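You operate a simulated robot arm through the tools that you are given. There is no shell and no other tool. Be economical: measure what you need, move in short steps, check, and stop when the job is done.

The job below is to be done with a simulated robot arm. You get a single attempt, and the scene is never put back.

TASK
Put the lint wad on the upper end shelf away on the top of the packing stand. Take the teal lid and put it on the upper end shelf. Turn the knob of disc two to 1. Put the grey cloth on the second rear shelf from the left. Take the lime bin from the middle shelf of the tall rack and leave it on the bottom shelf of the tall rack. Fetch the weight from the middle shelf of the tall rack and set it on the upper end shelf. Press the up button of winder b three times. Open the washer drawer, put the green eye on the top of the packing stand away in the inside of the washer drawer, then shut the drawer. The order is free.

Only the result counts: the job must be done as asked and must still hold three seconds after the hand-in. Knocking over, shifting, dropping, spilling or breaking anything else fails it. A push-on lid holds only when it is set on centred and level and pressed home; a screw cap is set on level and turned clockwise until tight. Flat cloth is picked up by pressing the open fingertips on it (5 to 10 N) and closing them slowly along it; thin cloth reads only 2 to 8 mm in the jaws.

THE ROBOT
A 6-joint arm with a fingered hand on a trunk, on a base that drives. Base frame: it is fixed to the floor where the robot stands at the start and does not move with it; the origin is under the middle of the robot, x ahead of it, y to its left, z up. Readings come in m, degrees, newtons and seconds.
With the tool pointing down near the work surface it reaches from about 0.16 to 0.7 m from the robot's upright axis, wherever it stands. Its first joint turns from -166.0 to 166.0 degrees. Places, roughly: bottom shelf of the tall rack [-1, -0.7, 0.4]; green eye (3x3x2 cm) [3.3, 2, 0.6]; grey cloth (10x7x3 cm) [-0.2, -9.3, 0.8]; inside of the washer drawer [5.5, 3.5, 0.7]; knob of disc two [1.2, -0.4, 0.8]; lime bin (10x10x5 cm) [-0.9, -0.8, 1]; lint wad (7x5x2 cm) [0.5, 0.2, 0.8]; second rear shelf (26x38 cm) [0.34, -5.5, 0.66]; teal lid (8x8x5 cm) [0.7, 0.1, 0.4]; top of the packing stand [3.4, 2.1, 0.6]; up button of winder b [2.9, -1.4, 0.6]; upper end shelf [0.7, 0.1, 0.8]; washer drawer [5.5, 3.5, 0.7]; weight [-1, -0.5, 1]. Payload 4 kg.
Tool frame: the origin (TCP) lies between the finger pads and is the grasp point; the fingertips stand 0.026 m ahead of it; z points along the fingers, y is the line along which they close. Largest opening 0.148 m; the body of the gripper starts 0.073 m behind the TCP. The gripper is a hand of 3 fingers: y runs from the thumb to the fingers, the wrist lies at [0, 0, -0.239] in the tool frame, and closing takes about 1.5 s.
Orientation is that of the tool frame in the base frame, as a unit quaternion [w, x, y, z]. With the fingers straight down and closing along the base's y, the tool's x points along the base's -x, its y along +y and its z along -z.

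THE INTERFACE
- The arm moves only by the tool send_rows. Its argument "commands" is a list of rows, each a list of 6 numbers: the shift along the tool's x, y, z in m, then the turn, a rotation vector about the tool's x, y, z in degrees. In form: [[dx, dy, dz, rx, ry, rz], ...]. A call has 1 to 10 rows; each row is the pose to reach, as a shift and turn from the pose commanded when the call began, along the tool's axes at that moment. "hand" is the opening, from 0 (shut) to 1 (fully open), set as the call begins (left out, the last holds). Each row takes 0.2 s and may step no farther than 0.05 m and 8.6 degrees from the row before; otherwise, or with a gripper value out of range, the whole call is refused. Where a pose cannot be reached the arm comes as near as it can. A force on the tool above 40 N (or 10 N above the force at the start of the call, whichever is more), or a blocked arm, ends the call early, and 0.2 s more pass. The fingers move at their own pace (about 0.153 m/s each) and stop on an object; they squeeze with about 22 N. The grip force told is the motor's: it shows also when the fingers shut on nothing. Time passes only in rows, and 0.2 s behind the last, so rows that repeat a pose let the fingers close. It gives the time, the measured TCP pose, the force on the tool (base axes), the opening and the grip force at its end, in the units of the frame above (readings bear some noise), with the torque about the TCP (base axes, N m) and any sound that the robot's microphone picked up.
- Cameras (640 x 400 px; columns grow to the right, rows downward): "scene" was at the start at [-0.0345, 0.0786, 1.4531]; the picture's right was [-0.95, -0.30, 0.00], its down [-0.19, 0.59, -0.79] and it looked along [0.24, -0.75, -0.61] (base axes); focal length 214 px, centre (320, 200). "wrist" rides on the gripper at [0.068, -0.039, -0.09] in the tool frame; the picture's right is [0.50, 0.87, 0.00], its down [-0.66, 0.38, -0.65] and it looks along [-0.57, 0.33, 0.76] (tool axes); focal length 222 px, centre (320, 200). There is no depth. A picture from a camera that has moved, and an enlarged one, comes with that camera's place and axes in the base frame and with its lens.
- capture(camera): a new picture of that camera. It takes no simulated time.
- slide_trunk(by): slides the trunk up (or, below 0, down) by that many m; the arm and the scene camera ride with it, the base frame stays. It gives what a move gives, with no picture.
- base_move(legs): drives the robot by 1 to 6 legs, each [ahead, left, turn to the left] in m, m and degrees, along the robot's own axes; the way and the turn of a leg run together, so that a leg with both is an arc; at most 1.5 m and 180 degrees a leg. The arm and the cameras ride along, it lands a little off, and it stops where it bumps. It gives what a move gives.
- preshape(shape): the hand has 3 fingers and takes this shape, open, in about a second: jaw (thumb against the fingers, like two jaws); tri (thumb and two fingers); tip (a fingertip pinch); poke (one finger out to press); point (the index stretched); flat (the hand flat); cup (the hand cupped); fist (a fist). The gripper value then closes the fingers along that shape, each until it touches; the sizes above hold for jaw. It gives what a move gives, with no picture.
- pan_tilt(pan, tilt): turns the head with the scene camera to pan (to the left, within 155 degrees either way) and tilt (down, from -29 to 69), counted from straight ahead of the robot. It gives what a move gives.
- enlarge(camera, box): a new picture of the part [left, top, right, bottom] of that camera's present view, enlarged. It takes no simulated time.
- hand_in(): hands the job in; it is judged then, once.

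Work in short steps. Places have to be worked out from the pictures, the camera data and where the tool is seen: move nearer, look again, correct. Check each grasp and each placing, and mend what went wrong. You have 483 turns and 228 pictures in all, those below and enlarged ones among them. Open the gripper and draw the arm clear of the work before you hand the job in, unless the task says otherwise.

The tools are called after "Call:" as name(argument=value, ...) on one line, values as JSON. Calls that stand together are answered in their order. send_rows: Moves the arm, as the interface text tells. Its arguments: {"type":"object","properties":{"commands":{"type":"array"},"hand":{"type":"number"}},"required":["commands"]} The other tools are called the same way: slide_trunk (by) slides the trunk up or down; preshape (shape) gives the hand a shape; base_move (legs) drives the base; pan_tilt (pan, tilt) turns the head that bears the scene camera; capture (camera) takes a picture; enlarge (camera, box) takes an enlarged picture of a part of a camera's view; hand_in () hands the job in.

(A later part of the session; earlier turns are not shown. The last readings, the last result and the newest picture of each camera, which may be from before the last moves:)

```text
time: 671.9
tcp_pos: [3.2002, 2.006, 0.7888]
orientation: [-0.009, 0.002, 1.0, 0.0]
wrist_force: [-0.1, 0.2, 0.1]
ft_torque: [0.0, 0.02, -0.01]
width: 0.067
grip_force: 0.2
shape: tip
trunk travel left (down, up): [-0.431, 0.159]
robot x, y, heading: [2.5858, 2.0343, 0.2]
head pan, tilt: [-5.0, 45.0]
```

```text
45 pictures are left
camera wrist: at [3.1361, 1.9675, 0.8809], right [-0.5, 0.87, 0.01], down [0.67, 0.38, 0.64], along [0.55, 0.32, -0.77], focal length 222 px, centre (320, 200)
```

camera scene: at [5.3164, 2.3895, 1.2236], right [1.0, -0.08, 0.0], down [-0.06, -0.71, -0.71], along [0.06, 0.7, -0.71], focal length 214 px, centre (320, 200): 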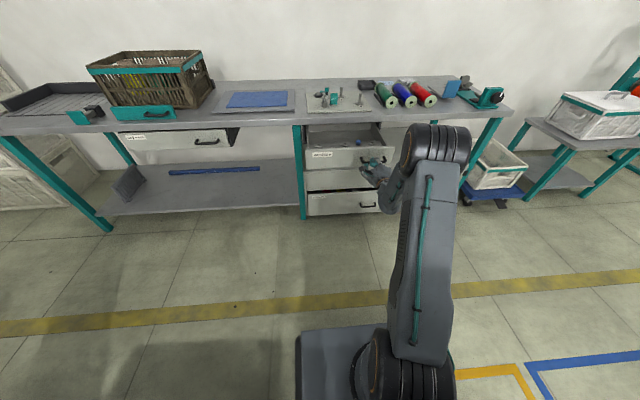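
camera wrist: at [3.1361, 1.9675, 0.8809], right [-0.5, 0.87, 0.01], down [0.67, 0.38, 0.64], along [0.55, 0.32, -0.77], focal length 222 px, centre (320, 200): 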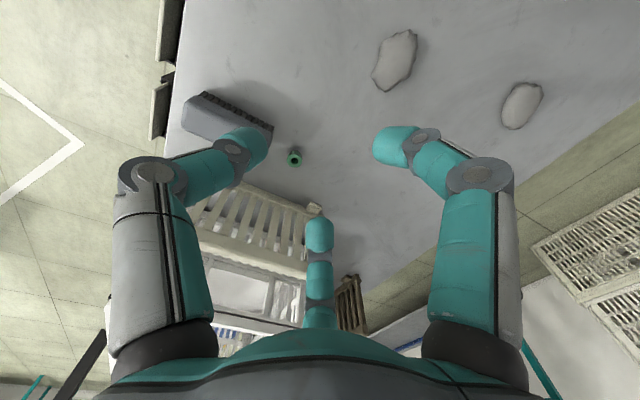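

Call:
send_rows(commands=[[-0.036, 0.006, 0.03, 0, 0, 0], [-0.072, 0.012, 0.06, 0, 0, 0], [-0.109, 0.018, 0.085, 0, 0, 0], [-0.109, 0.018, 0.12, 0, 0, 0], [-0.109, 0.018, 0.15, 0, 0, 0]], hand=0.31)

Call:
capture(camera="wrist")

```text
time: 673.1
tcp_pos: [3.3063, 2.024, 0.6374]
orientation: [-0.009, 0.002, 1.0, 0.001]
wrist_force: [0.3, -0.1, -0.3]
ft_torque: [-0.01, 0.03, 0.02]
width: 0.0461
grip_force: 0.0
shape: tip
trunk travel left (down, up): [-0.431, 0.159]
robot x, y, heading: [2.5909, 2.0301, 0.2]
head pan, tilt: [-5.0, 45.0]
```

```text
44 pictures are left
camera wrist: at [3.2416, 1.9853, 0.7284], right [-0.5, 0.87, 0.01], down [0.67, 0.38, 0.64], along [0.55, 0.32, -0.77], focal length 222 px, centre (320, 200)
```

wrist: 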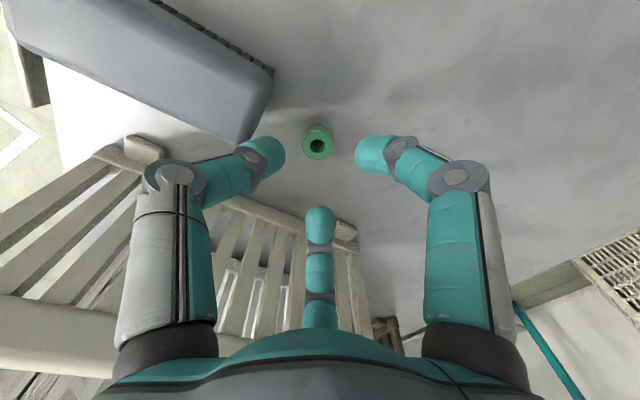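

Aligned. Descend to the table around the eye.

Call:
send_rows(commands=[[-0.006, 0.001, 0.03, 0, 0, 0], [-0.006, 0.001, 0.055, 0, 0, 0]])

Call:
send_rows(commands=[[0, 0, 0.004, 0, 0, 0]])

Call:
capture(camera="wrist")

```text
time: 673.7
tcp_pos: [3.3101, 2.0255, 0.5816]
orientation: [-0.01, 0.002, 1.0, 0.0]
wrist_force: [0.0, -0.1, -0.6]
ft_torque: [-0.03, -0.01, 0.02]
width: 0.046
grip_force: 0.1
shape: tip
trunk travel left (down, up): [-0.431, 0.159]
robot x, y, heading: [2.5914, 2.031, -0.1]
head pan, tilt: [-5.0, 45.0]
```

```text
time: 674.1
tcp_pos: [3.3109, 2.0251, 0.5781]
orientation: [-0.009, 0.001, 1.0, -0.002]
wrist_force: [-0.1, -0.2, 0.5]
ft_torque: [0.04, -0.01, -0.02]
width: 0.0459
grip_force: 0.1
shape: tip
trunk travel left (down, up): [-0.431, 0.159]
robot x, y, heading: [2.5908, 2.0408, 0.5]
head pan, tilt: [-5.0, 45.0]
```

```text
43 pictures are left
camera wrist: at [3.2454, 1.9867, 0.6693], right [-0.5, 0.87, 0.01], down [0.67, 0.38, 0.64], along [0.55, 0.32, -0.77], focal length 222 px, centre (320, 200)
```

wrist: 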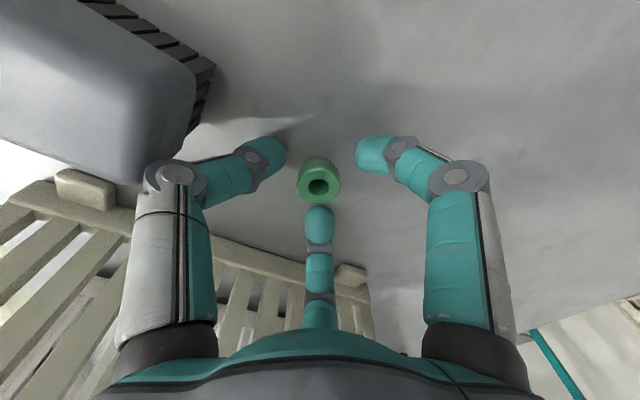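

Centred and clear of the brush. Close.

Call:
send_rows(commands=[[0, 0, 0, 0, 0, 0], [0, 0, 0, 0, 0, 0], [0, 0, 0, 0, 0, 0], [0, 0, 0, 0, 0, 0]], hand=0.05)

Call:
send_rows(commands=[[0, 0, -0.03, 0, 0, 0], [0, 0, -0.07, 0, 0, 0], [0, 0, -0.115, 0, 0, 0], [0, 0, -0.16, 0, 0, 0]])

Call:
capture(camera="wrist")

```text
time: 675.1
tcp_pos: [3.3113, 2.0246, 0.5779]
orientation: [-0.009, 0.001, 1.0, 0.0]
wrist_force: [-0.2, -0.2, -0.3]
ft_torque: [-0.02, -0.01, 0.0]
width: 0.0178
grip_force: 22.1
shape: tip
trunk travel left (down, up): [-0.431, 0.159]
robot x, y, heading: [2.5889, 2.0369, 0.1]
head pan, tilt: [-5.0, 45.0]
```

```text
time: 676.1
tcp_pos: [3.3155, 2.024, 0.7385]
orientation: [-0.01, 0.001, 1.0, -0.001]
wrist_force: [-0.4, 0.1, -1.4]
ft_torque: [0.03, -0.03, 0.0]
width: 0.0178
grip_force: 22.2
shape: tip
trunk travel left (down, up): [-0.431, 0.159]
robot x, y, heading: [2.5928, 2.0337, 0.3]
head pan, tilt: [-5.0, 45.0]
```

```text
42 pictures are left
camera wrist: at [3.25, 1.9858, 0.8291], right [-0.5, 0.87, 0.01], down [0.67, 0.38, 0.64], along [0.55, 0.32, -0.77], focal length 222 px, centre (320, 200)
```

wrist: 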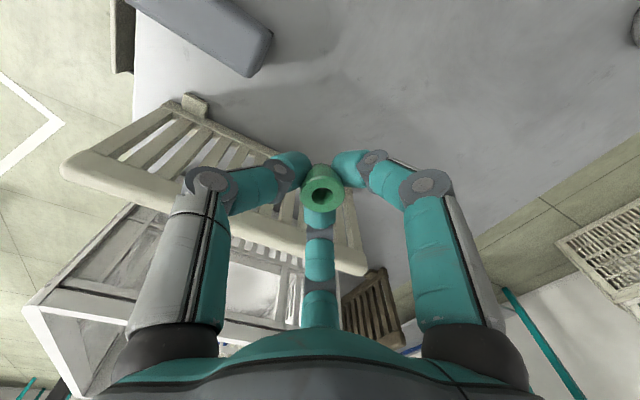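

Eye held. Retract, raise, and drive back to the drawer.

Call:
send_rows(commands=[[0.045, 0, -0.02, 0, 0, 0], [0.09, 0, -0.04, 0, 0, 0], [0.135, 0, -0.06, 0, 0, 0], [0.18, 0, -0.06, 0, 0, 0]])

Call:
slide_trunk(by=0.15)

Call:
base_move(legs=[[-0.35, 0, 0], [0, 0.75, 0], [1.5, 0, 0], [1.5, 0, 0], [0.35, 0, 0], [0, 0, 90]])

Call:
capture(camera="wrist")

```text
time: 677.1
tcp_pos: [3.1337, 2.026, 0.8002]
orientation: [-0.008, 0.0, 1.0, 0.0]
wrist_force: [0.3, 0.4, -0.3]
ft_torque: [0.01, 0.02, 0.01]
width: 0.018
grip_force: 22.2
shape: tip
trunk travel left (down, up): [-0.431, 0.159]
robot x, y, heading: [2.5934, 2.0378, 0.2]
head pan, tilt: [-5.0, 45.0]
```

```text
time: 678.8
tcp_pos: [3.1351, 2.0258, 0.9499]
orientation: [-0.01, 0.002, 1.0, -0.001]
wrist_force: [-0.4, 0.3, -0.8]
ft_torque: [0.0, -0.02, 0.01]
width: 0.0179
grip_force: 22.6
shape: tip
trunk travel left (down, up): [-0.581, 0.009]
robot x, y, heading: [2.5887, 2.0315, 0.1]
head pan, tilt: [-5.0, 45.0]
```

```text
time: 704.5
tcp_pos: [5.6232, 3.2976, 0.9494]
orientation: [-0.006, -0.698, 0.716, -0.008]
wrist_force: [0.3, -0.6, 0.2]
ft_torque: [-0.01, -0.03, -0.01]
width: 0.0177
grip_force: 22.2
shape: tip
trunk travel left (down, up): [-0.581, 0.009]
robot x, y, heading: [5.5972, 2.7551, 88.7]
head pan, tilt: [-5.0, 45.0]
```

```text
41 pictures are left
camera wrist: at [5.6606, 3.2306, 1.0413], right [-0.88, -0.48, 0.01], down [-0.36, 0.68, 0.64], along [-0.31, 0.56, -0.77], focal length 222 px, centre (320, 200)
```

wrist: 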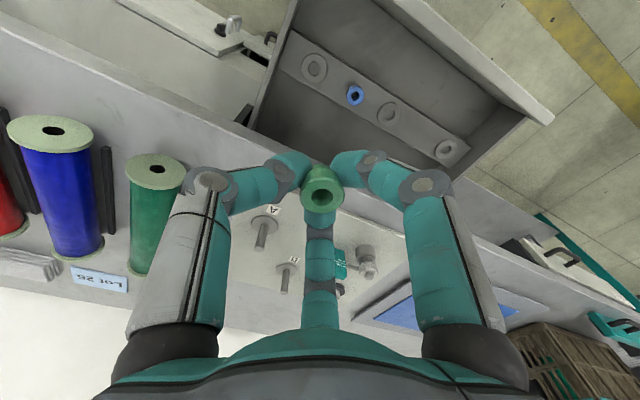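

Inside: a strip with washers; free floor between it and the drawer front at y≈3.21. Move above (5.47,3.213) and lower.

Call:
send_rows(commands=[[0.025, 0.042, 0, 0, 0, 0], [0.05, 0.084, 0, 0, 0, 0], [0.075, 0.126, 0, 0, 0, 0], [0.089, 0.151, 0.02, 0, 0, 0], [0.089, 0.151, 0.065, 0, 0, 0], [0.089, 0.151, 0.11, 0, 0, 0], [0.089, 0.151, 0.15, 0, 0, 0]])

Call:
capture(camera="wrist")

```text
time: 706.1
tcp_pos: [5.4714, 3.2088, 0.804]
orientation: [-0.006, -0.697, 0.717, -0.005]
wrist_force: [-0.5, 0.1, 0.3]
ft_torque: [-0.04, 0.02, -0.02]
width: 0.0177
grip_force: 21.9
shape: tip
trunk travel left (down, up): [-0.581, 0.009]
robot x, y, heading: [5.5989, 2.7516, 88.7]
head pan, tilt: [-5.0, 45.0]
```

```text
40 pictures are left
camera wrist: at [5.5095, 3.1427, 0.8953], right [-0.88, -0.48, 0.01], down [-0.36, 0.68, 0.64], along [-0.31, 0.56, -0.77], focal length 222 px, centre (320, 200)
```

wrist: 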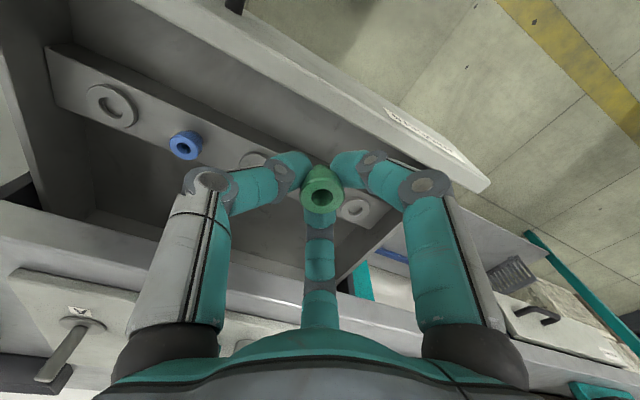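

The gap is too narrow; place the eye on the floor strip between two washers at ≈(5.444,3.288).

Call:
send_rows(commands=[[-0.039, 0.015, 0, 0, 0, 0], [-0.078, 0.029, 0, 0, 0, 0], [-0.078, 0.029, 0.03, 0, 0, 0], [-0.078, 0.029, 0.06, 0, 0, 0]])

Call:
capture(camera="wrist")

```text
time: 707.1
tcp_pos: [5.4427, 3.2863, 0.7395]
orientation: [-0.007, -0.697, 0.717, -0.007]
wrist_force: [-1.0, -0.5, -0.4]
ft_torque: [0.01, 0.0, 0.0]
width: 0.0176
grip_force: 21.7
shape: tip
trunk travel left (down, up): [-0.581, 0.009]
robot x, y, heading: [5.5972, 2.7539, 88.7]
head pan, tilt: [-5.0, 45.0]
```

```text
39 pictures are left
camera wrist: at [5.4809, 3.2198, 0.8321], right [-0.88, -0.48, 0.01], down [-0.36, 0.68, 0.64], along [-0.31, 0.56, -0.77], focal length 222 px, centre (320, 200)
```

wrist: 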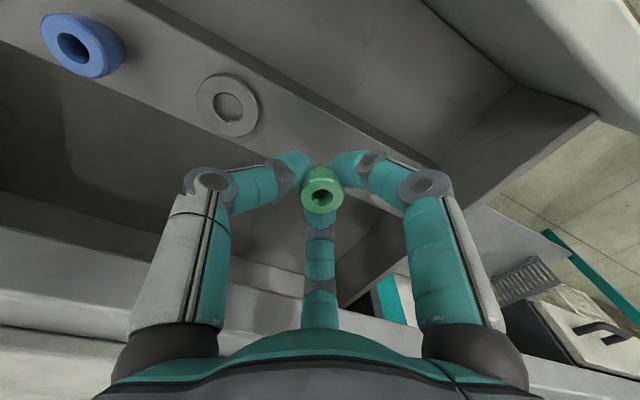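

Directly over the strip between washers. Lower to contact.

Call:
send_rows(commands=[[0, 0, 0.006, 0, 0, 0], [0, 0, 0.012, 0, 0, 0], [0, 0, 0.018, 0, 0, 0], [0, 0, 0.024, 0, 0, 0]])

Call:
send_rows(commands=[[0, 0, 0.004, 0, 0, 0], [0, 0, 0.008, 0, 0, 0], [0, 0, 0.012, 0, 0, 0], [0, 0, 0.016, 0, 0, 0]])

```text
time: 708.1
tcp_pos: [5.4434, 3.2862, 0.7161]
orientation: [-0.007, -0.698, 0.716, -0.008]
wrist_force: [0.1, 0.8, 0.3]
ft_torque: [-0.01, -0.05, 0.03]
width: 0.0179
grip_force: 21.8
shape: tip
trunk travel left (down, up): [-0.581, 0.009]
robot x, y, heading: [5.5993, 2.7508, 88.8]
head pan, tilt: [-5.0, 45.0]
```

```text
time: 708.7
tcp_pos: [5.4429, 3.2905, 0.7143]
orientation: [-0.004, -0.698, 0.716, -0.003]
wrist_force: [4.0, 0.5, 23.8]
ft_torque: [-0.08, -0.32, 0.04]
width: 0.0201
grip_force: 22.0
shape: tip
trunk travel left (down, up): [-0.581, 0.009]
robot x, y, heading: [5.5994, 2.754, 88.8]
head pan, tilt: [-5.0, 45.0]
stopped in row 2: the force on the tool passed its limit at 46 N (the readings are from after the stop); the commanded pose is now the measured one
```

Contact. Relieve, release, and lift out.

Call:
send_rows(commands=[[0, 0, -0.003, 0, 0, 0]])

Call:
send_rows(commands=[[0, 0, 0, 0, 0, 0], [0, 0, 0, 0, 0, 0]], hand=0.33)

Call:
send_rows(commands=[[0, 0, -0.04, 0, 0, 0], [0, 0, -0.08, 0, 0, 0], [0.03, 0, -0.11, 0, 0, 0], [0.07, 0, -0.12, 0, 0, 0]])

Call:
capture(camera="wrist")

```text
time: 709.1
tcp_pos: [5.4431, 3.2893, 0.7162]
orientation: [-0.006, -0.697, 0.717, -0.005]
wrist_force: [3.4, 1.3, 10.0]
ft_torque: [0.03, -0.2, 0.0]
width: 0.0197
grip_force: 21.7
shape: tip
trunk travel left (down, up): [-0.581, 0.009]
robot x, y, heading: [5.5992, 2.7527, 89.0]
head pan, tilt: [-5.0, 45.0]
```

```text
time: 709.7
tcp_pos: [5.4411, 3.2893, 0.7168]
orientation: [-0.006, -0.697, 0.717, -0.004]
wrist_force: [-0.6, -1.7, 11.0]
ft_torque: [0.01, 0.0, 0.02]
width: 0.047
grip_force: 0.0
shape: tip
trunk travel left (down, up): [-0.581, 0.009]
robot x, y, heading: [5.5987, 2.753, 88.8]
head pan, tilt: [-5.0, 45.0]
```

```text
time: 710.7
tcp_pos: [5.4401, 3.2185, 0.8379]
orientation: [-0.006, -0.697, 0.717, -0.005]
wrist_force: [-0.4, 0.7, 0.3]
ft_torque: [-0.01, 0.0, -0.02]
width: 0.0485
grip_force: 0.1
shape: tip
trunk travel left (down, up): [-0.581, 0.009]
robot x, y, heading: [5.6029, 2.7546, 88.7]
head pan, tilt: [-5.0, 45.0]
```

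```text
38 pictures are left
camera wrist: at [5.4778, 3.1513, 0.9296], right [-0.88, -0.48, 0.01], down [-0.36, 0.67, 0.65], along [-0.31, 0.56, -0.76], focal length 222 px, centre (320, 200)
```

wrist: 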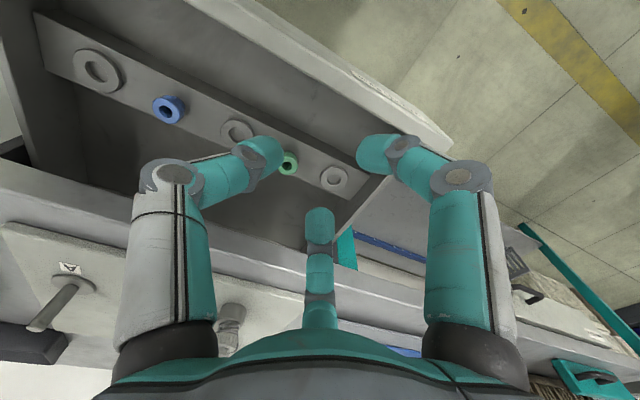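

Eye is in the drawer. Close the hand, move it in front of the drawer face (left of the handle), and look.

Call:
send_rows(commands=[[0.045, 0, -0.02, 0, 0, 0], [0.09, 0, -0.02, 0, 0, 0], [0.135, 0, -0.02, 0, 0, 0], [0.175, 0, -0.02, 0, 0, 0]], hand=0.0)

Call:
slide_trunk(by=-0.16)

Call:
capture(camera="wrist")

```text
time: 711.7
tcp_pos: [5.4357, 3.0725, 0.8661]
orientation: [-0.001, -0.701, 0.713, -0.016]
wrist_force: [0.0, 0.6, 0.8]
ft_torque: [-0.02, 0.03, -0.02]
width: 0.0001
grip_force: 21.4
shape: tip
out of reach, approached as far as the arm can: row 3, 4
trunk travel left (down, up): [-0.581, 0.009]
robot x, y, heading: [5.5952, 2.756, 89.0]
head pan, tilt: [-5.0, 45.0]
```

```text
time: 713.5
tcp_pos: [5.4353, 3.0728, 0.705]
orientation: [-0.001, -0.697, 0.717, -0.017]
wrist_force: [0.1, 0.2, -0.6]
ft_torque: [0.01, 0.0, 0.02]
width: 0.0
grip_force: 22.4
shape: tip
trunk travel left (down, up): [-0.421, 0.169]
robot x, y, heading: [5.6004, 2.7555, 89.0]
head pan, tilt: [-5.0, 45.0]
```

```text
37 pictures are left
camera wrist: at [5.471, 3.0073, 0.7987], right [-0.88, -0.48, -0.01], down [-0.37, 0.68, 0.63], along [-0.29, 0.56, -0.78], focal length 222 px, centre (320, 200)
```

wrist: 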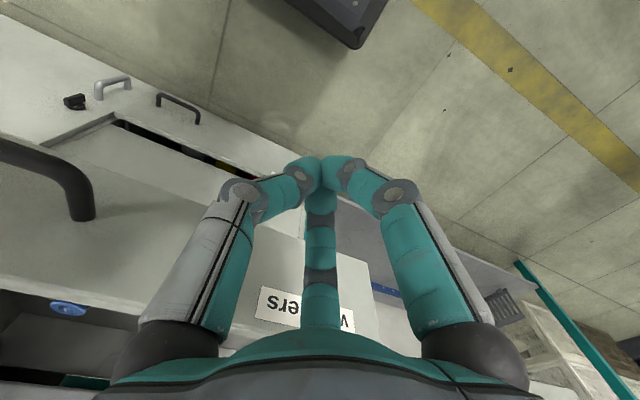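

Push the drawer shut with the arm in steps.

Call:
send_rows(commands=[[-0.03, 0, 0, 0, 0, 0], [-0.06, 0, 0, 0, 0, 0], [-0.09, 0, 0, 0, 0, 0], [-0.12, 0, 0, 0, 0, 0], [-0.15, 0, 0, 0, 0, 0], [-0.18, 0, 0, 0, 0, 0]])

Call:
send_rows(commands=[[-0.02, 0, 0, 0, 0, 0], [-0.04, 0, 0, 0, 0, 0], [-0.06, 0, 0, 0, 0, 0]])

Call:
capture(camera="wrist")

```text
time: 714.9
tcp_pos: [5.4397, 3.2557, 0.7021]
orientation: [0.0, -0.697, 0.717, -0.015]
wrist_force: [0.0, 0.1, 0.1]
ft_torque: [0.01, 0.02, 0.01]
width: 0.0
grip_force: 21.9
shape: tip
out of reach, approached as far as the arm can: row 1, 2, 3
trunk travel left (down, up): [-0.421, 0.169]
robot x, y, heading: [5.5983, 2.7532, 88.7]
head pan, tilt: [-5.0, 45.0]
```

```text
time: 715.7
tcp_pos: [5.4429, 3.3142, 0.6997]
orientation: [-0.001, -0.697, 0.717, -0.017]
wrist_force: [0.2, -0.4, 0.9]
ft_torque: [-0.01, -0.01, -0.01]
width: 0.0003
grip_force: 21.5
shape: tip
trunk travel left (down, up): [-0.421, 0.169]
robot x, y, heading: [5.6018, 2.7513, 88.7]
head pan, tilt: [-5.0, 45.0]
```

```text
36 pictures are left
camera wrist: at [5.4781, 3.2484, 0.7937], right [-0.88, -0.48, -0.01], down [-0.37, 0.68, 0.63], along [-0.29, 0.56, -0.78], focal length 222 px, centre (320, 200)
```

wrist: 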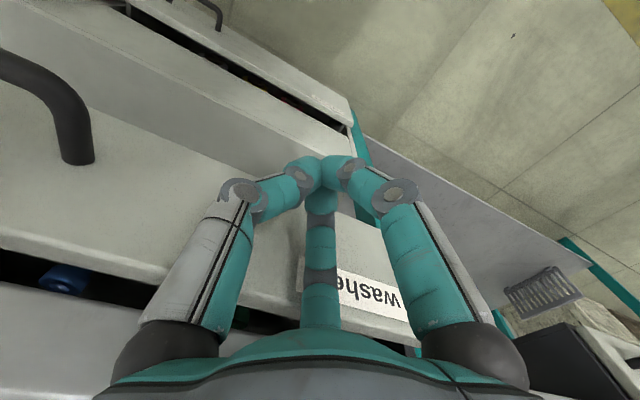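

Almost shut; push further until resistance.

Call:
send_rows(commands=[[-0.01, 0, 0, 0, 0, 0], [-0.02, 0, 0, 0, 0, 0], [-0.03, 0, 0, 0, 0, 0]])

Call:
send_rows(commands=[[-0.01, 0, 0, 0, 0, 0], [-0.02, 0, 0, 0, 0, 0]])

Call:
capture(camera="wrist")

```text
time: 716.5
tcp_pos: [5.4421, 3.3323, 0.6989]
orientation: [-0.004, -0.698, 0.716, -0.023]
wrist_force: [0.2, -16.0, 2.6]
ft_torque: [0.74, 0.06, 0.24]
width: 0.0001
grip_force: 22.2
shape: tip
trunk travel left (down, up): [-0.421, 0.169]
robot x, y, heading: [5.602, 2.754, 88.5]
head pan, tilt: [-5.0, 45.0]
stopped in row 3: the force on the tool passed its limit at 53 N (the readings are from after the stop); the commanded pose is now the measured one
```

```text
time: 716.9
tcp_pos: [5.4421, 3.3321, 0.6963]
orientation: [-0.009, -0.697, 0.716, -0.029]
wrist_force: [0.5, -13.6, 1.3]
ft_torque: [0.71, 0.04, 0.24]
width: 0.0
grip_force: 22.1
shape: tip
trunk travel left (down, up): [-0.421, 0.169]
robot x, y, heading: [5.5971, 2.7509, 88.9]
head pan, tilt: [-5.0, 45.0]
stopped in row 1: the force on the tool passed its limit at 50 N (the readings are from after the stop); the commanded pose is now the measured one
```

```text
35 pictures are left
camera wrist: at [5.4774, 3.2685, 0.7913], right [-0.88, -0.48, 0.0], down [-0.38, 0.7, 0.61], along [-0.29, 0.53, -0.79], focal length 222 px, centre (320, 200)
```

wrist: 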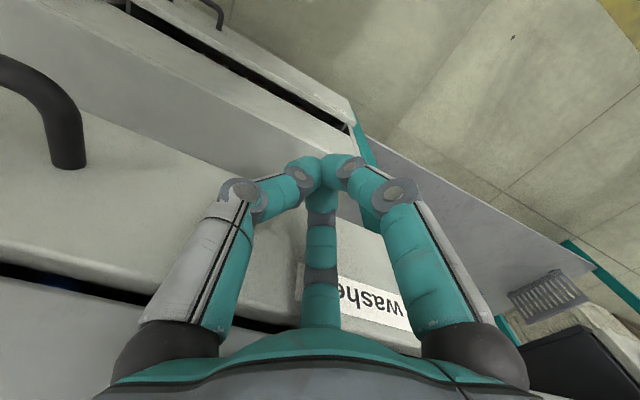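

Resistance, but the palm may be touching the bench edge. Back off, tilt the fingers outward 20°, and push again.

Call:
send_rows(commands=[[0.03, 0, 0, 0, 0, 0], [0.03, 0, 0.01, 0, -7, 0], [0.03, 0, 0.015, 0, -14, 0], [0.03, 0, 0.02, 0, -20, 0]])

Call:
send_rows(commands=[[-0.01, 0, 0.004, 0, 0, 0], [-0.02, 0, 0.008, 0, 0, 0], [-0.03, 0, 0.011, 0, 0, 0]])

```text
time: 717.9
tcp_pos: [5.4452, 3.3056, 0.6813]
orientation: [0.105, -0.693, 0.71, 0.074]
wrist_force: [0.7, -0.6, -0.4]
ft_torque: [-0.02, -0.04, 0.0]
width: 0.0
grip_force: 22.3
shape: tip
out of reach, approached as far as the arm can: row 4
trunk travel left (down, up): [-0.421, 0.169]
robot x, y, heading: [5.5999, 2.7537, 88.9]
head pan, tilt: [-5.0, 45.0]
```

```text
time: 718.6
tcp_pos: [5.4459, 3.3374, 0.678]
orientation: [0.117, -0.691, 0.707, 0.095]
wrist_force: [0.3, -0.5, -0.1]
ft_torque: [-0.01, 0.0, 0.02]
width: 0.0004
grip_force: 22.3
shape: tip
trunk travel left (down, up): [-0.421, 0.169]
robot x, y, heading: [5.5997, 2.7513, 88.7]
head pan, tilt: [-5.0, 45.0]
```

Continue pushing until it seats.

Call:
send_rows(commands=[[-0.008, 0, 0.003, 0, 0, 0], [-0.016, 0, 0.006, 0, 0, 0], [-0.024, 0, 0.008, 0, 0, 0]])

Call:
capture(camera="wrist")

```text
time: 719.3
tcp_pos: [5.4474, 3.3452, 0.6756]
orientation: [0.115, -0.693, 0.706, 0.09]
wrist_force: [0.6, -17.8, 1.0]
ft_torque: [0.56, 0.0, 0.33]
width: 0.0
grip_force: 21.9
shape: tip
trunk travel left (down, up): [-0.421, 0.169]
robot x, y, heading: [5.6001, 2.7526, 88.8]
head pan, tilt: [-5.0, 45.0]
stopped in row 3: the force on the tool passed its limit at 47 N (the readings are from after the stop); the commanded pose is now the measured one
```

```text
34 pictures are left
camera wrist: at [5.4817, 3.2541, 0.744], right [-0.87, -0.46, -0.17], down [-0.4, 0.45, 0.8], along [-0.29, 0.77, -0.57], focal length 222 px, centre (320, 200)
```

wrist: 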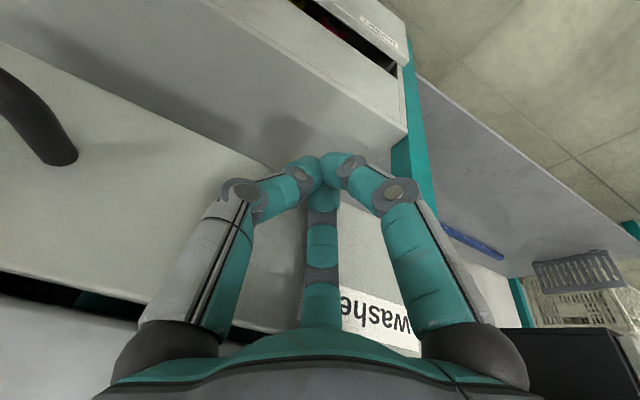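

Firm resistance at the fingertips now. Back off and compare the drawer with its original closed look.

Call:
send_rows(commands=[[0.03, 0, -0.01, 0, 6, 0], [0.06, 0, -0.02, 0, 12, 0], [0.09, 0, -0.03, 0, 17, 0]])

Call:
base_move(legs=[[-0.25, 0, 0]])

Call:
enlarge(camera="scene", box=[250, 110, 390, 240])

```text
time: 720.1
tcp_pos: [5.4442, 3.2527, 0.6799]
orientation: [0.009, -0.698, 0.716, -0.013]
wrist_force: [-0.2, 0.0, 0.4]
ft_torque: [0.0, -0.02, 0.0]
width: 0.0001
grip_force: 21.8
shape: tip
trunk travel left (down, up): [-0.421, 0.169]
robot x, y, heading: [5.6, 2.7454, 89.1]
head pan, tilt: [-5.0, 45.0]
```

```text
time: 721.9
tcp_pos: [5.4365, 3.0053, 0.6793]
orientation: [0.01, -0.701, 0.713, -0.013]
wrist_force: [0.7, 0.5, 0.1]
ft_torque: [-0.01, 0.01, -0.01]
width: 0.0
grip_force: 21.9
shape: tip
trunk travel left (down, up): [-0.421, 0.169]
robot x, y, heading: [5.5986, 2.5048, 89.1]
head pan, tilt: [-5.0, 45.0]
```

```text
3.08 times, centred on (320, 175) of scene
camera zoom: at [5.4414, 2.5271, 1.4637], right [0.99, -0.1, 0.0], down [-0.07, -0.7, -0.71], along [0.07, 0.7, -0.71], focal length 660 px, centre (320, 277)
```

zoom: 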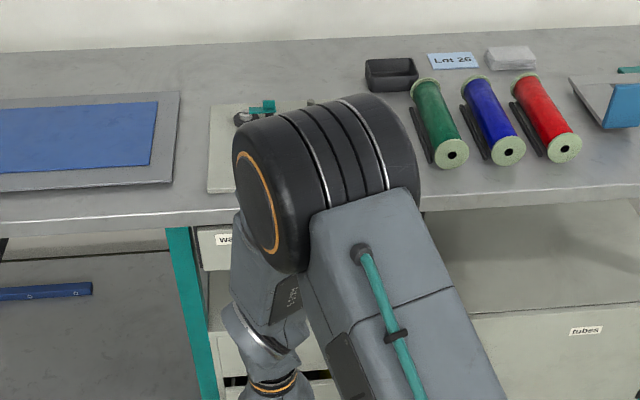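

Drawer face is back at its original plane (within a few mm). Now look toward winder b at (2.9,-1.4).

Call:
pan_tilt(pan=146, tilt=18)

Call:
capture(camera="scene")

```text
time: 724.2
tcp_pos: [5.4384, 3.0048, 0.6803]
orientation: [0.009, -0.701, 0.713, -0.012]
wrist_force: [-0.4, -0.3, 0.1]
ft_torque: [-0.01, 0.03, 0.01]
width: 0.0
grip_force: 22.0
shape: tip
trunk travel left (down, up): [-0.421, 0.169]
robot x, y, heading: [5.592, 2.5051, 89.5]
head pan, tilt: [146.0, 18.0]
```

```text
32 pictures are left
camera scene: at [5.3801, 2.3693, 1.5056], right [-0.82, 0.57, 0.0], down [0.18, 0.25, -0.95], along [-0.54, -0.78, -0.31], focal length 214 px, centre (320, 200)
```

scene: 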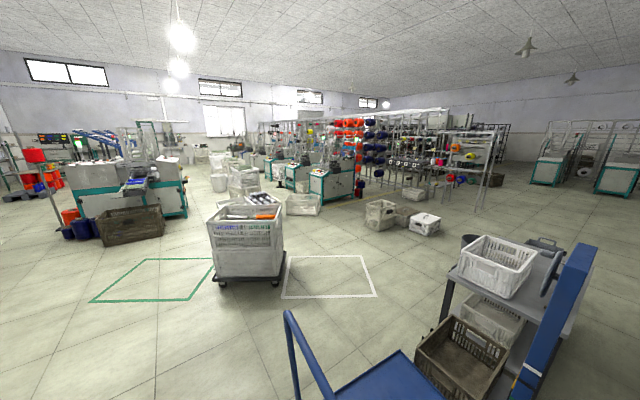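

Winders stand in a row near x≈2.9; crates in front. Route around the bin trolley: shift right, turn to −90°, drive down x≈5.85, then west.

Call:
slide_trunk(by=0.16)

Call:
base_move(legs=[[0, -0.28, 0], [0, 0, -179.5], [1.5, 0, 0], [1.2, 0, 0], [0, 0, -90], [1.2, 0, 0]])

Call:
pan_tilt(pan=15, tilt=20)

Call:
capture(camera="scene")

```text
time: 726.1
tcp_pos: [5.438, 3.0037, 0.8392]
orientation: [0.009, -0.701, 0.713, -0.013]
wrist_force: [0.5, 0.8, 0.1]
ft_torque: [0.05, 0.0, 0.02]
width: 0.0001
grip_force: 22.4
shape: tip
trunk travel left (down, up): [-0.581, 0.009]
robot x, y, heading: [5.5964, 2.5065, 88.9]
head pan, tilt: [146.0, 18.0]
```

```text
time: 754.3
tcp_pos: [4.8727, -0.3188, 0.8399]
orientation: [-0.016, 1.0, -0.015, 0.001]
wrist_force: [0.3, 0.0, 0.7]
ft_torque: [-0.01, 0.0, -0.01]
width: 0.0
grip_force: 21.9
shape: tip
trunk travel left (down, up): [-0.581, 0.009]
robot x, y, heading: [5.3746, -0.1672, 178.7]
head pan, tilt: [146.0, 18.0]
stopped in leg 6: the robot was blocked; the commanded pose is now the measured one
```

```text
time: 756.4
tcp_pos: [4.872, -0.3197, 0.8392]
orientation: [-0.016, 1.0, -0.015, 0.002]
wrist_force: [-0.3, 0.9, 0.4]
ft_torque: [-0.02, 0.01, 0.0]
width: 0.0
grip_force: 22.6
shape: tip
trunk travel left (down, up): [-0.581, 0.009]
robot x, y, heading: [5.3768, -0.1661, 178.5]
head pan, tilt: [15.0, 20.0]
```

```text
31 pictures are left
camera scene: at [5.3395, -0.3516, 1.6623], right [-0.24, 0.97, 0.0], down [0.33, 0.08, -0.94], along [-0.91, -0.22, -0.34], focal length 214 px, centre (320, 200)
```

scene: 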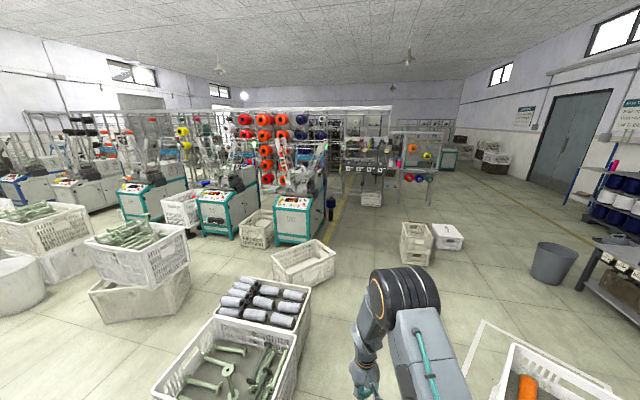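

The machine ahead-left matches (2.9,-1.4). Zoom on it.

Call:
enlarge(camera="scene", box=[180, 150, 360, 260])

```text
3.56 times, centred on (270, 205) of scene
camera zoom: at [5.3395, -0.3516, 1.6623], right [-0.24, 0.97, 0.0], down [0.33, 0.08, -0.94], along [-0.91, -0.22, -0.34], focal length 763 px, centre (498, 182)
```

zoom: 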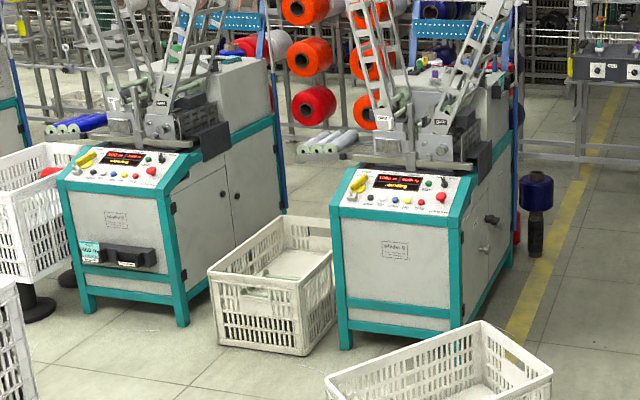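

Crates block the direct front. Plan: turn around to heading 0, back in along y≈-0.34 to x≈2.8, then slide to y≈-0.75 and reach right.

Call:
base_move(legs=[[-0.35, 0, 0], [0, 0.15, 0], [0, 0, -178.5], [-0.9, 0, 0]])

```text
time: 771.3
tcp_pos: [5.3129, -0.1686, 0.8408]
orientation: [-0.002, 0.001, 1.0, -0.015]
wrist_force: [0.5, 0.6, -0.1]
ft_torque: [0.0, -0.02, 0.01]
width: 0.0002
grip_force: 22.2
shape: tip
trunk travel left (down, up): [-0.581, 0.009]
robot x, y, heading: [4.8161, -0.3362, -0.3]
head pan, tilt: [15.0, 20.0]
```

Continue backing to x≈2.8, then slide right.

Call:
base_move(legs=[[-1.0, 0, 0], [-1.03, 0, 0], [0, -0.4, 0]])

Call:
pan_tilt(pan=-75, tilt=50)

Call:
capture(camera="scene")

```text
time: 783.5
tcp_pos: [3.2695, -0.5656, 0.8414]
orientation: [-0.002, 0.003, 1.0, -0.015]
wrist_force: [0.6, 0.5, -0.4]
ft_torque: [-0.01, 0.0, -0.06]
width: 0.0
grip_force: 22.0
shape: tip
trunk travel left (down, up): [-0.581, 0.009]
robot x, y, heading: [2.7699, -0.7288, -0.0]
head pan, tilt: [15.0, 20.0]
```

```text
time: 785.2
tcp_pos: [3.2694, -0.5654, 0.8392]
orientation: [-0.002, 0.004, 1.0, -0.015]
wrist_force: [0.0, 0.2, -0.9]
ft_torque: [-0.01, 0.0, 0.02]
width: 0.0
grip_force: 22.4
shape: tip
trunk travel left (down, up): [-0.581, 0.009]
robot x, y, heading: [2.7684, -0.7252, -0.3]
head pan, tilt: [-75.0, 50.0]
```

```text
29 pictures are left
camera scene: at [2.7308, -0.6411, 1.6168], right [-0.97, -0.26, 0.0], down [-0.2, 0.74, -0.64], along [0.16, -0.62, -0.77], focal length 214 px, centre (320, 200)
```

scene: 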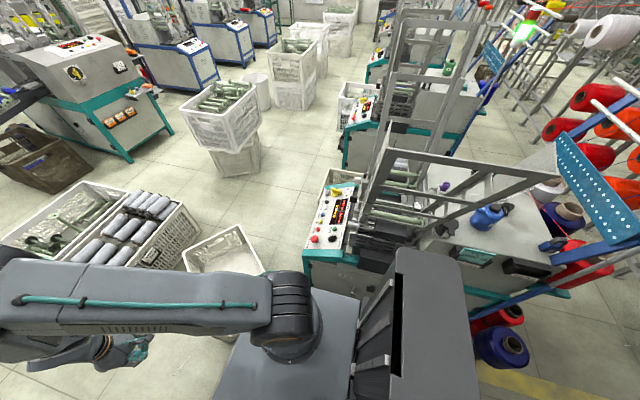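

Reached the side of winder b. Zoom on the control panel.

Call:
enlarge(camera="scene", box=[290, 160, 380, 260])

```text
4.00 times, centred on (335, 210) of scene
camera zoom: at [2.7308, -0.6411, 1.6168], right [-0.97, -0.26, 0.0], down [-0.2, 0.74, -0.64], along [0.16, -0.62, -0.77], focal length 858 px, centre (260, 160)
```

zoom: 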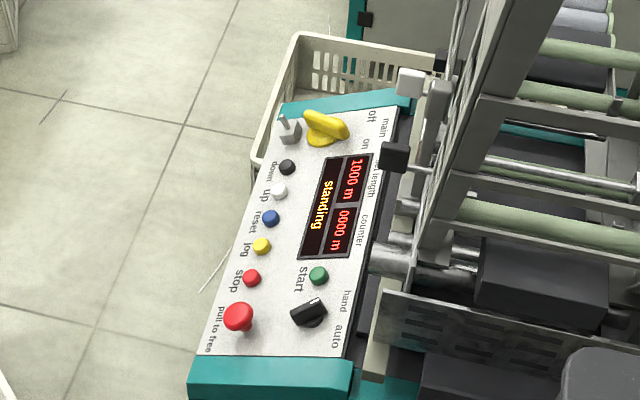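

Buttons readable: "up" is the white one at ≈(2.897,-1.40,0.61). Slide a bit closer and swing the arm toward the panel (first half).

Call:
base_move(legs=[[0, -0.06, 0]])

Call:
send_rows(commands=[[-0.012, -0.0437, 0, 0, 0, 4.5], [-0.0203, -0.0883, 0, 0, 0, 9], [-0.0247, -0.1335, 0, 0, 0, 13.5], [-0.0251, -0.1788, 0, 0, 0, 18], [-0.0215, -0.2241, 0, 0, 0, 22.5], [-0.014, -0.2688, 0, 0, 0, 27], [-0.0027, -0.3127, 0, 0, 0, 31.5], [0.0125, -0.3555, 0, 0, 0, 36], [0.0313, -0.3968, 0, 0, 0, 40.5], [0.0536, -0.4363, 0, 0, 0, 45]])

Call:
preshape(shape="poke")

Call:
capture(camera="wrist")

```text
time: 786.2
tcp_pos: [3.2704, -0.6238, 0.84]
orientation: [-0.002, 0.005, 1.0, -0.016]
wrist_force: [1.0, 1.3, -0.1]
ft_torque: [-0.04, 0.01, -0.02]
width: 0.0
grip_force: 22.1
shape: tip
trunk travel left (down, up): [-0.581, 0.009]
robot x, y, heading: [2.7747, -0.7869, -0.0]
head pan, tilt: [-75.0, 50.0]
```

```text
time: 788.4
tcp_pos: [3.2112, -1.0621, 0.8543]
orientation: [0.005, 0.387, 0.922, -0.016]
wrist_force: [0.4, 0.1, 0.1]
ft_torque: [0.02, 0.0, 0.04]
width: 0.0
grip_force: 21.9
shape: tip
trunk travel left (down, up): [-0.581, 0.009]
robot x, y, heading: [2.7718, -0.7915, -0.3]
head pan, tilt: [-75.0, 50.0]
```

```text
time: 789.3
tcp_pos: [3.2125, -1.0603, 0.8537]
orientation: [0.005, 0.386, 0.922, -0.015]
wrist_force: [0.1, -0.3, -0.9]
ft_torque: [-0.04, 0.01, -0.01]
width: 0.0002
grip_force: 0.0
shape: poke
trunk travel left (down, up): [-0.581, 0.009]
robot x, y, heading: [2.7704, -0.7894, -0.3]
head pan, tilt: [-75.0, 50.0]
```

```text
27 pictures are left
camera wrist: at [3.1372, -1.0373, 0.9435], right [0.27, 0.96, -0.03], down [0.73, -0.18, 0.66], along [0.63, -0.2, -0.75], focal length 222 px, centre (320, 200)
```

wrist: 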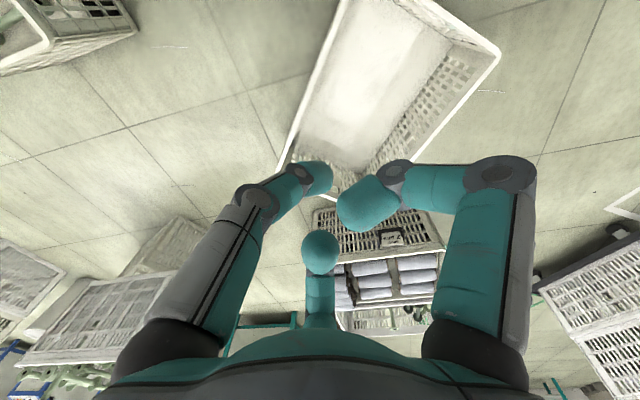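

Poke finger's tip lies on the tool axis 26 mm ahead. Move above the up button.

Call:
send_rows(commands=[[-0.002, -0.046, 0.01, 0, 0, 4.5], [-0.004, -0.0925, 0.02, 0, 0, 9], [-0.006, -0.139, 0.03, 0, 0, 13.5], [-0.008, -0.185, 0.042, 0, 0, 18], [-0.0105, -0.231, 0.055, 0, 0, 22.5], [-0.0125, -0.2776, 0.068, 0, 0, 27], [-0.0147, -0.324, 0.08, 0, 0, 31.5], [-0.017, -0.37, 0.092, 0, 0, 36], [-0.019, -0.416, 0.105, 0, 0, 40.5], [-0.021, -0.4627, 0.118, 0, 0, 45]])

Call:
capture(camera="wrist")

```text
time: 791.5
tcp_pos: [2.8957, -1.403, 0.7459]
orientation: [0.009, 0.71, 0.704, -0.013]
wrist_force: [0.6, 0.3, 0.0]
ft_torque: [0.03, -0.01, 0.03]
width: 0.0001
grip_force: 0.0
shape: poke
trunk travel left (down, up): [-0.581, 0.009]
robot x, y, heading: [2.7701, -0.7882, -0.1]
head pan, tilt: [-75.0, 50.0]
```

```text
26 pictures are left
camera wrist: at [2.8575, -1.332, 0.8336], right [0.87, 0.49, -0.02], down [0.37, -0.64, 0.67], along [0.32, -0.59, -0.74], focal length 222 px, centre (320, 200)
```

wrist: 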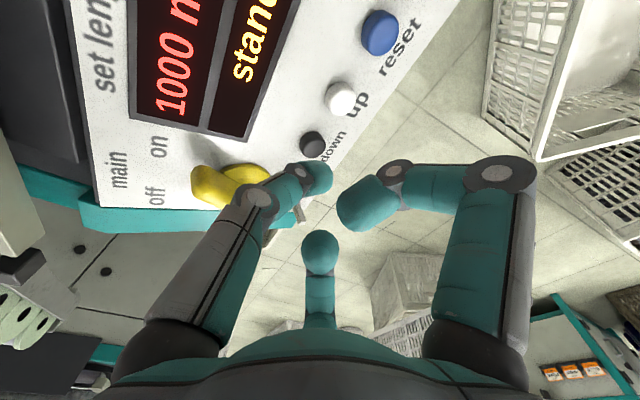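

White up button at (2.906,-1.386). Shift and descend close, then verify.

Call:
send_rows(commands=[[0.017, 0.01, 0.02, 0, 0, 0], [0.017, 0.01, 0.05, 0, 0, 0], [0.017, 0.01, 0.075, 0, 0, 0]])

Call:
capture(camera="wrist")

```text
time: 792.3
tcp_pos: [2.9056, -1.3898, 0.6707]
orientation: [0.011, 0.71, 0.704, -0.014]
wrist_force: [1.5, -0.1, 2.9]
ft_torque: [-0.01, -0.07, 0.01]
width: 0.0
grip_force: 0.0
shape: poke
trunk travel left (down, up): [-0.581, 0.009]
robot x, y, heading: [2.7695, -0.7875, -0.3]
head pan, tilt: [-75.0, 50.0]
heard: click
```

```text
25 pictures are left
camera wrist: at [2.8678, -1.3181, 0.7594], right [0.87, 0.49, -0.02], down [0.37, -0.64, 0.67], along [0.32, -0.59, -0.74], focal length 222 px, centre (320, 200)
```

wrist: 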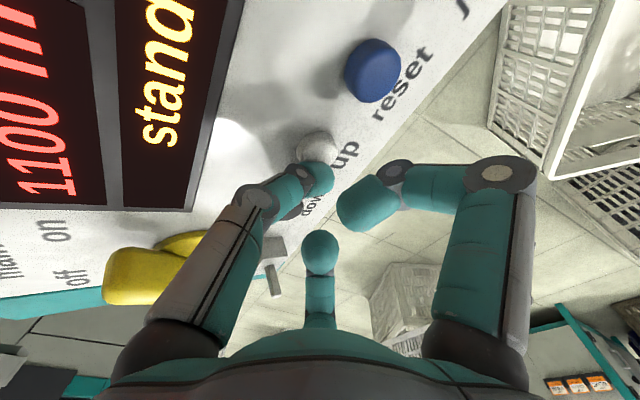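

One press registered (1000→1100 m, click). Release and press again.

Call:
send_rows(commands=[[0, 0, -0.012, 0, 0, 0], [0, 0, -0.025, 0, 0, 0], [0, 0, -0.025, 0, 0, 0]])

Call:
send_rows(commands=[[0, 0, 0.012, 0, 0, 0], [0, 0, 0.025, 0, 0, 0]])

Call:
send_rows(commands=[[0, 0, -0.012, 0, 0, 0], [0, 0, -0.025, 0, 0, 0], [0, 0, -0.025, 0, 0, 0]])

Call:
capture(camera="wrist")

```text
time: 793.1
tcp_pos: [2.9058, -1.3883, 0.6963]
orientation: [0.01, 0.709, 0.705, -0.013]
wrist_force: [0.1, -0.2, -0.5]
ft_torque: [0.03, 0.0, -0.03]
width: 0.0
grip_force: 0.0
shape: poke
trunk travel left (down, up): [-0.581, 0.009]
robot x, y, heading: [2.772, -0.786, -0.1]
head pan, tilt: [-75.0, 50.0]
```

```text
time: 793.7
tcp_pos: [2.9065, -1.3886, 0.6715]
orientation: [0.011, 0.709, 0.705, -0.013]
wrist_force: [1.1, 0.6, 2.0]
ft_torque: [0.01, 0.0, 0.0]
width: 0.0003
grip_force: 0.1
shape: poke
trunk travel left (down, up): [-0.581, 0.009]
robot x, y, heading: [2.7686, -0.7903, -0.1]
head pan, tilt: [-75.0, 50.0]
heard: click
```

```text
time: 794.5
tcp_pos: [2.9056, -1.388, 0.6969]
orientation: [0.01, 0.71, 0.704, -0.012]
wrist_force: [0.6, -1.3, -0.5]
ft_torque: [0.03, 0.03, 0.02]
width: 0.0
grip_force: 0.2
shape: poke
trunk travel left (down, up): [-0.581, 0.009]
robot x, y, heading: [2.7702, -0.7888, -0.3]
head pan, tilt: [-75.0, 50.0]
```

```text
24 pictures are left
camera wrist: at [2.8683, -1.3174, 0.7851], right [0.87, 0.49, -0.02], down [0.38, -0.64, 0.67], along [0.32, -0.59, -0.74], focal length 222 px, centre (320, 200)
```

wrist: 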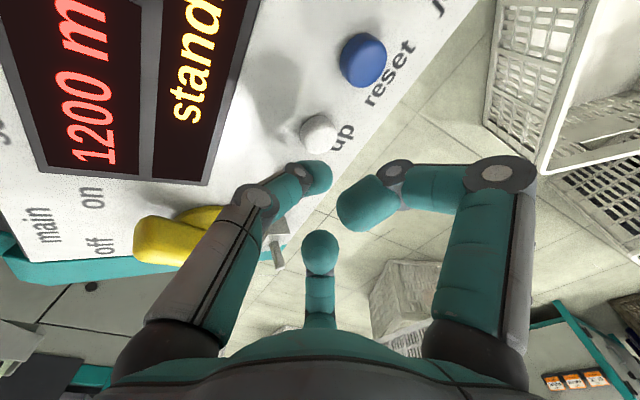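

1200 m: two presses. Press once more, then release and verify.

Call:
send_rows(commands=[[0, 0, 0.012, 0, 0, 0], [0, 0, 0.025, 0, 0, 0]])

Call:
send_rows(commands=[[0, 0, -0.012, 0, 0, 0], [0, 0, -0.03, 0, 0, 0], [0, 0, -0.07, 0, 0, 0], [0, 0, -0.11, 0, 0, 0]])

Call:
capture(camera="wrist")

```text
time: 795.1
tcp_pos: [2.9074, -1.3894, 0.6721]
orientation: [0.01, 0.709, 0.705, -0.012]
wrist_force: [0.7, -0.2, 2.8]
ft_torque: [0.05, 0.0, -0.02]
width: 0.0001
grip_force: 0.1
shape: poke
trunk travel left (down, up): [-0.581, 0.009]
robot x, y, heading: [2.7711, -0.789, -0.1]
head pan, tilt: [-75.0, 50.0]
heard: click
```

```text
time: 796.1
tcp_pos: [2.9069, -1.3837, 0.7839]
orientation: [0.009, 0.71, 0.704, -0.013]
wrist_force: [0.2, -0.6, 0.3]
ft_torque: [0.0, 0.0, -0.02]
width: 0.0
grip_force: 0.1
shape: poke
trunk travel left (down, up): [-0.581, 0.009]
robot x, y, heading: [2.7694, -0.7889, -0.1]
head pan, tilt: [-75.0, 50.0]
```

```text
23 pictures are left
camera wrist: at [2.8695, -1.3135, 0.8726], right [0.87, 0.49, -0.02], down [0.38, -0.64, 0.67], along [0.32, -0.59, -0.74], focal length 222 px, centre (320, 200)
```

wrist: 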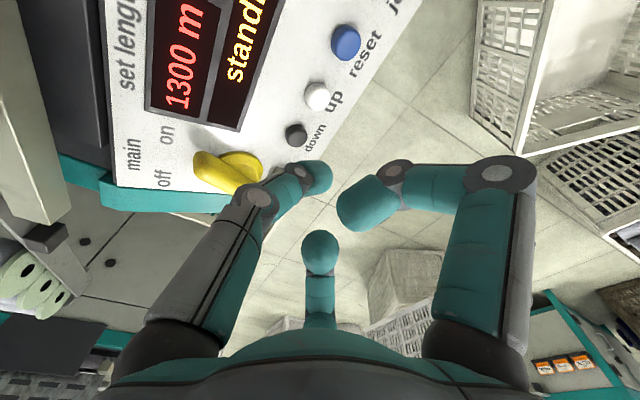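

1300 m – three presses done. Swing the arm back ahead and head for the disc table.

Call:
send_rows(commands=[[0.019, 0.041, -0.01, 0, 0, -5], [0.038, 0.082, -0.02, 0, 0, -10], [0.056, 0.122, -0.03, 0, 0, -15], [0.075, 0.163, -0.03, 0, 0, -20], [0.11, 0.198, -0.03, 0, 0, -25], [0.145, 0.233, -0.03, 0, 0, -30], [0.18, 0.268, -0.03, 0, 0, -35], [0.215, 0.303, -0.03, 0, 0, -40]])

Call:
send_rows(commands=[[0.0248, 0.0404, 0, 0, 0, -5.5], [0.0496, 0.0809, 0, 0, 0, -11], [0.0745, 0.1213, 0, 0, 0, -16.5], [0.0993, 0.1617, 0, 0, 0, -22], [0.1274, 0.1905, 0, 0, 0, -27.5], [0.1554, 0.2193, 0, 0, 0, -33], [0.1835, 0.2481, 0, 0, 0, -38.5], [0.2116, 0.2768, 0, 0, 0, -44], [0.2397, 0.3056, 0, 0, 0, -50]])

Call:
base_move(legs=[[0, 0.45, 0], [0.95, 0.2, 0], [0, 0, 180], [1.1, 0.2, 0]])

Call:
pan_tilt(pan=0, tilt=30)

Call:
capture(camera="scene")

```text
time: 797.9
tcp_pos: [3.2143, -1.1698, 0.8034]
orientation: [0.005, 0.426, 0.905, -0.015]
wrist_force: [0.0, 0.2, -0.6]
ft_torque: [0.03, -0.01, -0.01]
width: 0.0
grip_force: 0.1
shape: poke
trunk travel left (down, up): [-0.581, 0.009]
robot x, y, heading: [2.772, -0.786, -0.2]
head pan, tilt: [-75.0, 50.0]
```

```text
time: 799.9
tcp_pos: [3.293, -0.7908, 0.7923]
orientation: [-0.002, 0.003, 1.0, -0.016]
wrist_force: [0.3, 0.2, 0.0]
ft_torque: [0.02, -0.03, -0.01]
width: 0.0
grip_force: 0.1
shape: poke
trunk travel left (down, up): [-0.581, 0.009]
robot x, y, heading: [2.7715, -0.7898, -0.4]
head pan, tilt: [-75.0, 50.0]
```

```text
time: 820.0
tcp_pos: [2.1148, -0.4033, 0.7925]
orientation: [-0.016, 1.0, 0.022, 0.002]
wrist_force: [-0.1, -0.4, 0.0]
ft_torque: [0.01, 0.01, 0.02]
width: 0.0
grip_force: 0.1
shape: poke
trunk travel left (down, up): [-0.581, 0.009]
robot x, y, heading: [2.6373, -0.3842, -177.3]
head pan, tilt: [-75.0, 50.0]
```

```text
time: 821.5
tcp_pos: [2.1159, -0.4031, 0.7911]
orientation: [-0.016, 1.0, 0.022, 0.003]
wrist_force: [-0.5, 0.4, 0.2]
ft_torque: [0.0, -0.03, 0.05]
width: 0.0
grip_force: 0.1
shape: poke
trunk travel left (down, up): [-0.581, 0.009]
robot x, y, heading: [2.6349, -0.3817, -176.9]
head pan, tilt: [0.0, 30.0]
```

```text
22 pictures are left
camera scene: at [2.6143, -0.5431, 1.6462], right [-0.05, 1.0, 0.0], down [0.5, 0.02, -0.87], along [-0.86, -0.04, -0.5], focal length 214 px, centre (320, 200)
```

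scene: 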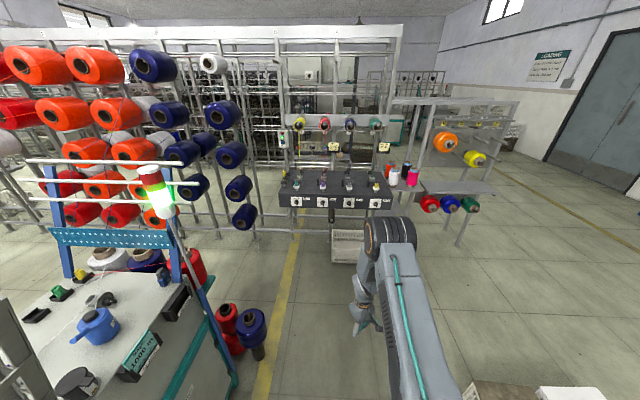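

Four tension-disc units with knobs on the front face (facing me). Zoom.

Call:
enlarge(camera="scene", box=[275, 165, 400, 225])

```text
5.12 times, centred on (338, 195) of scene
camera zoom: at [2.6143, -0.5431, 1.6462], right [-0.05, 1.0, 0.0], down [0.5, 0.02, -0.87], along [-0.86, -0.04, -0.5], focal length 1098 px, centre (230, 226)
```

zoom: 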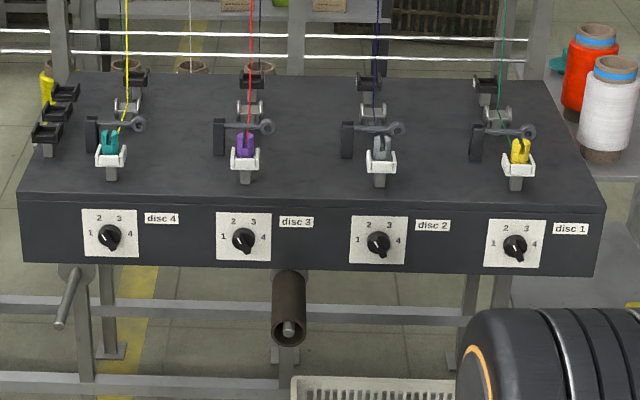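

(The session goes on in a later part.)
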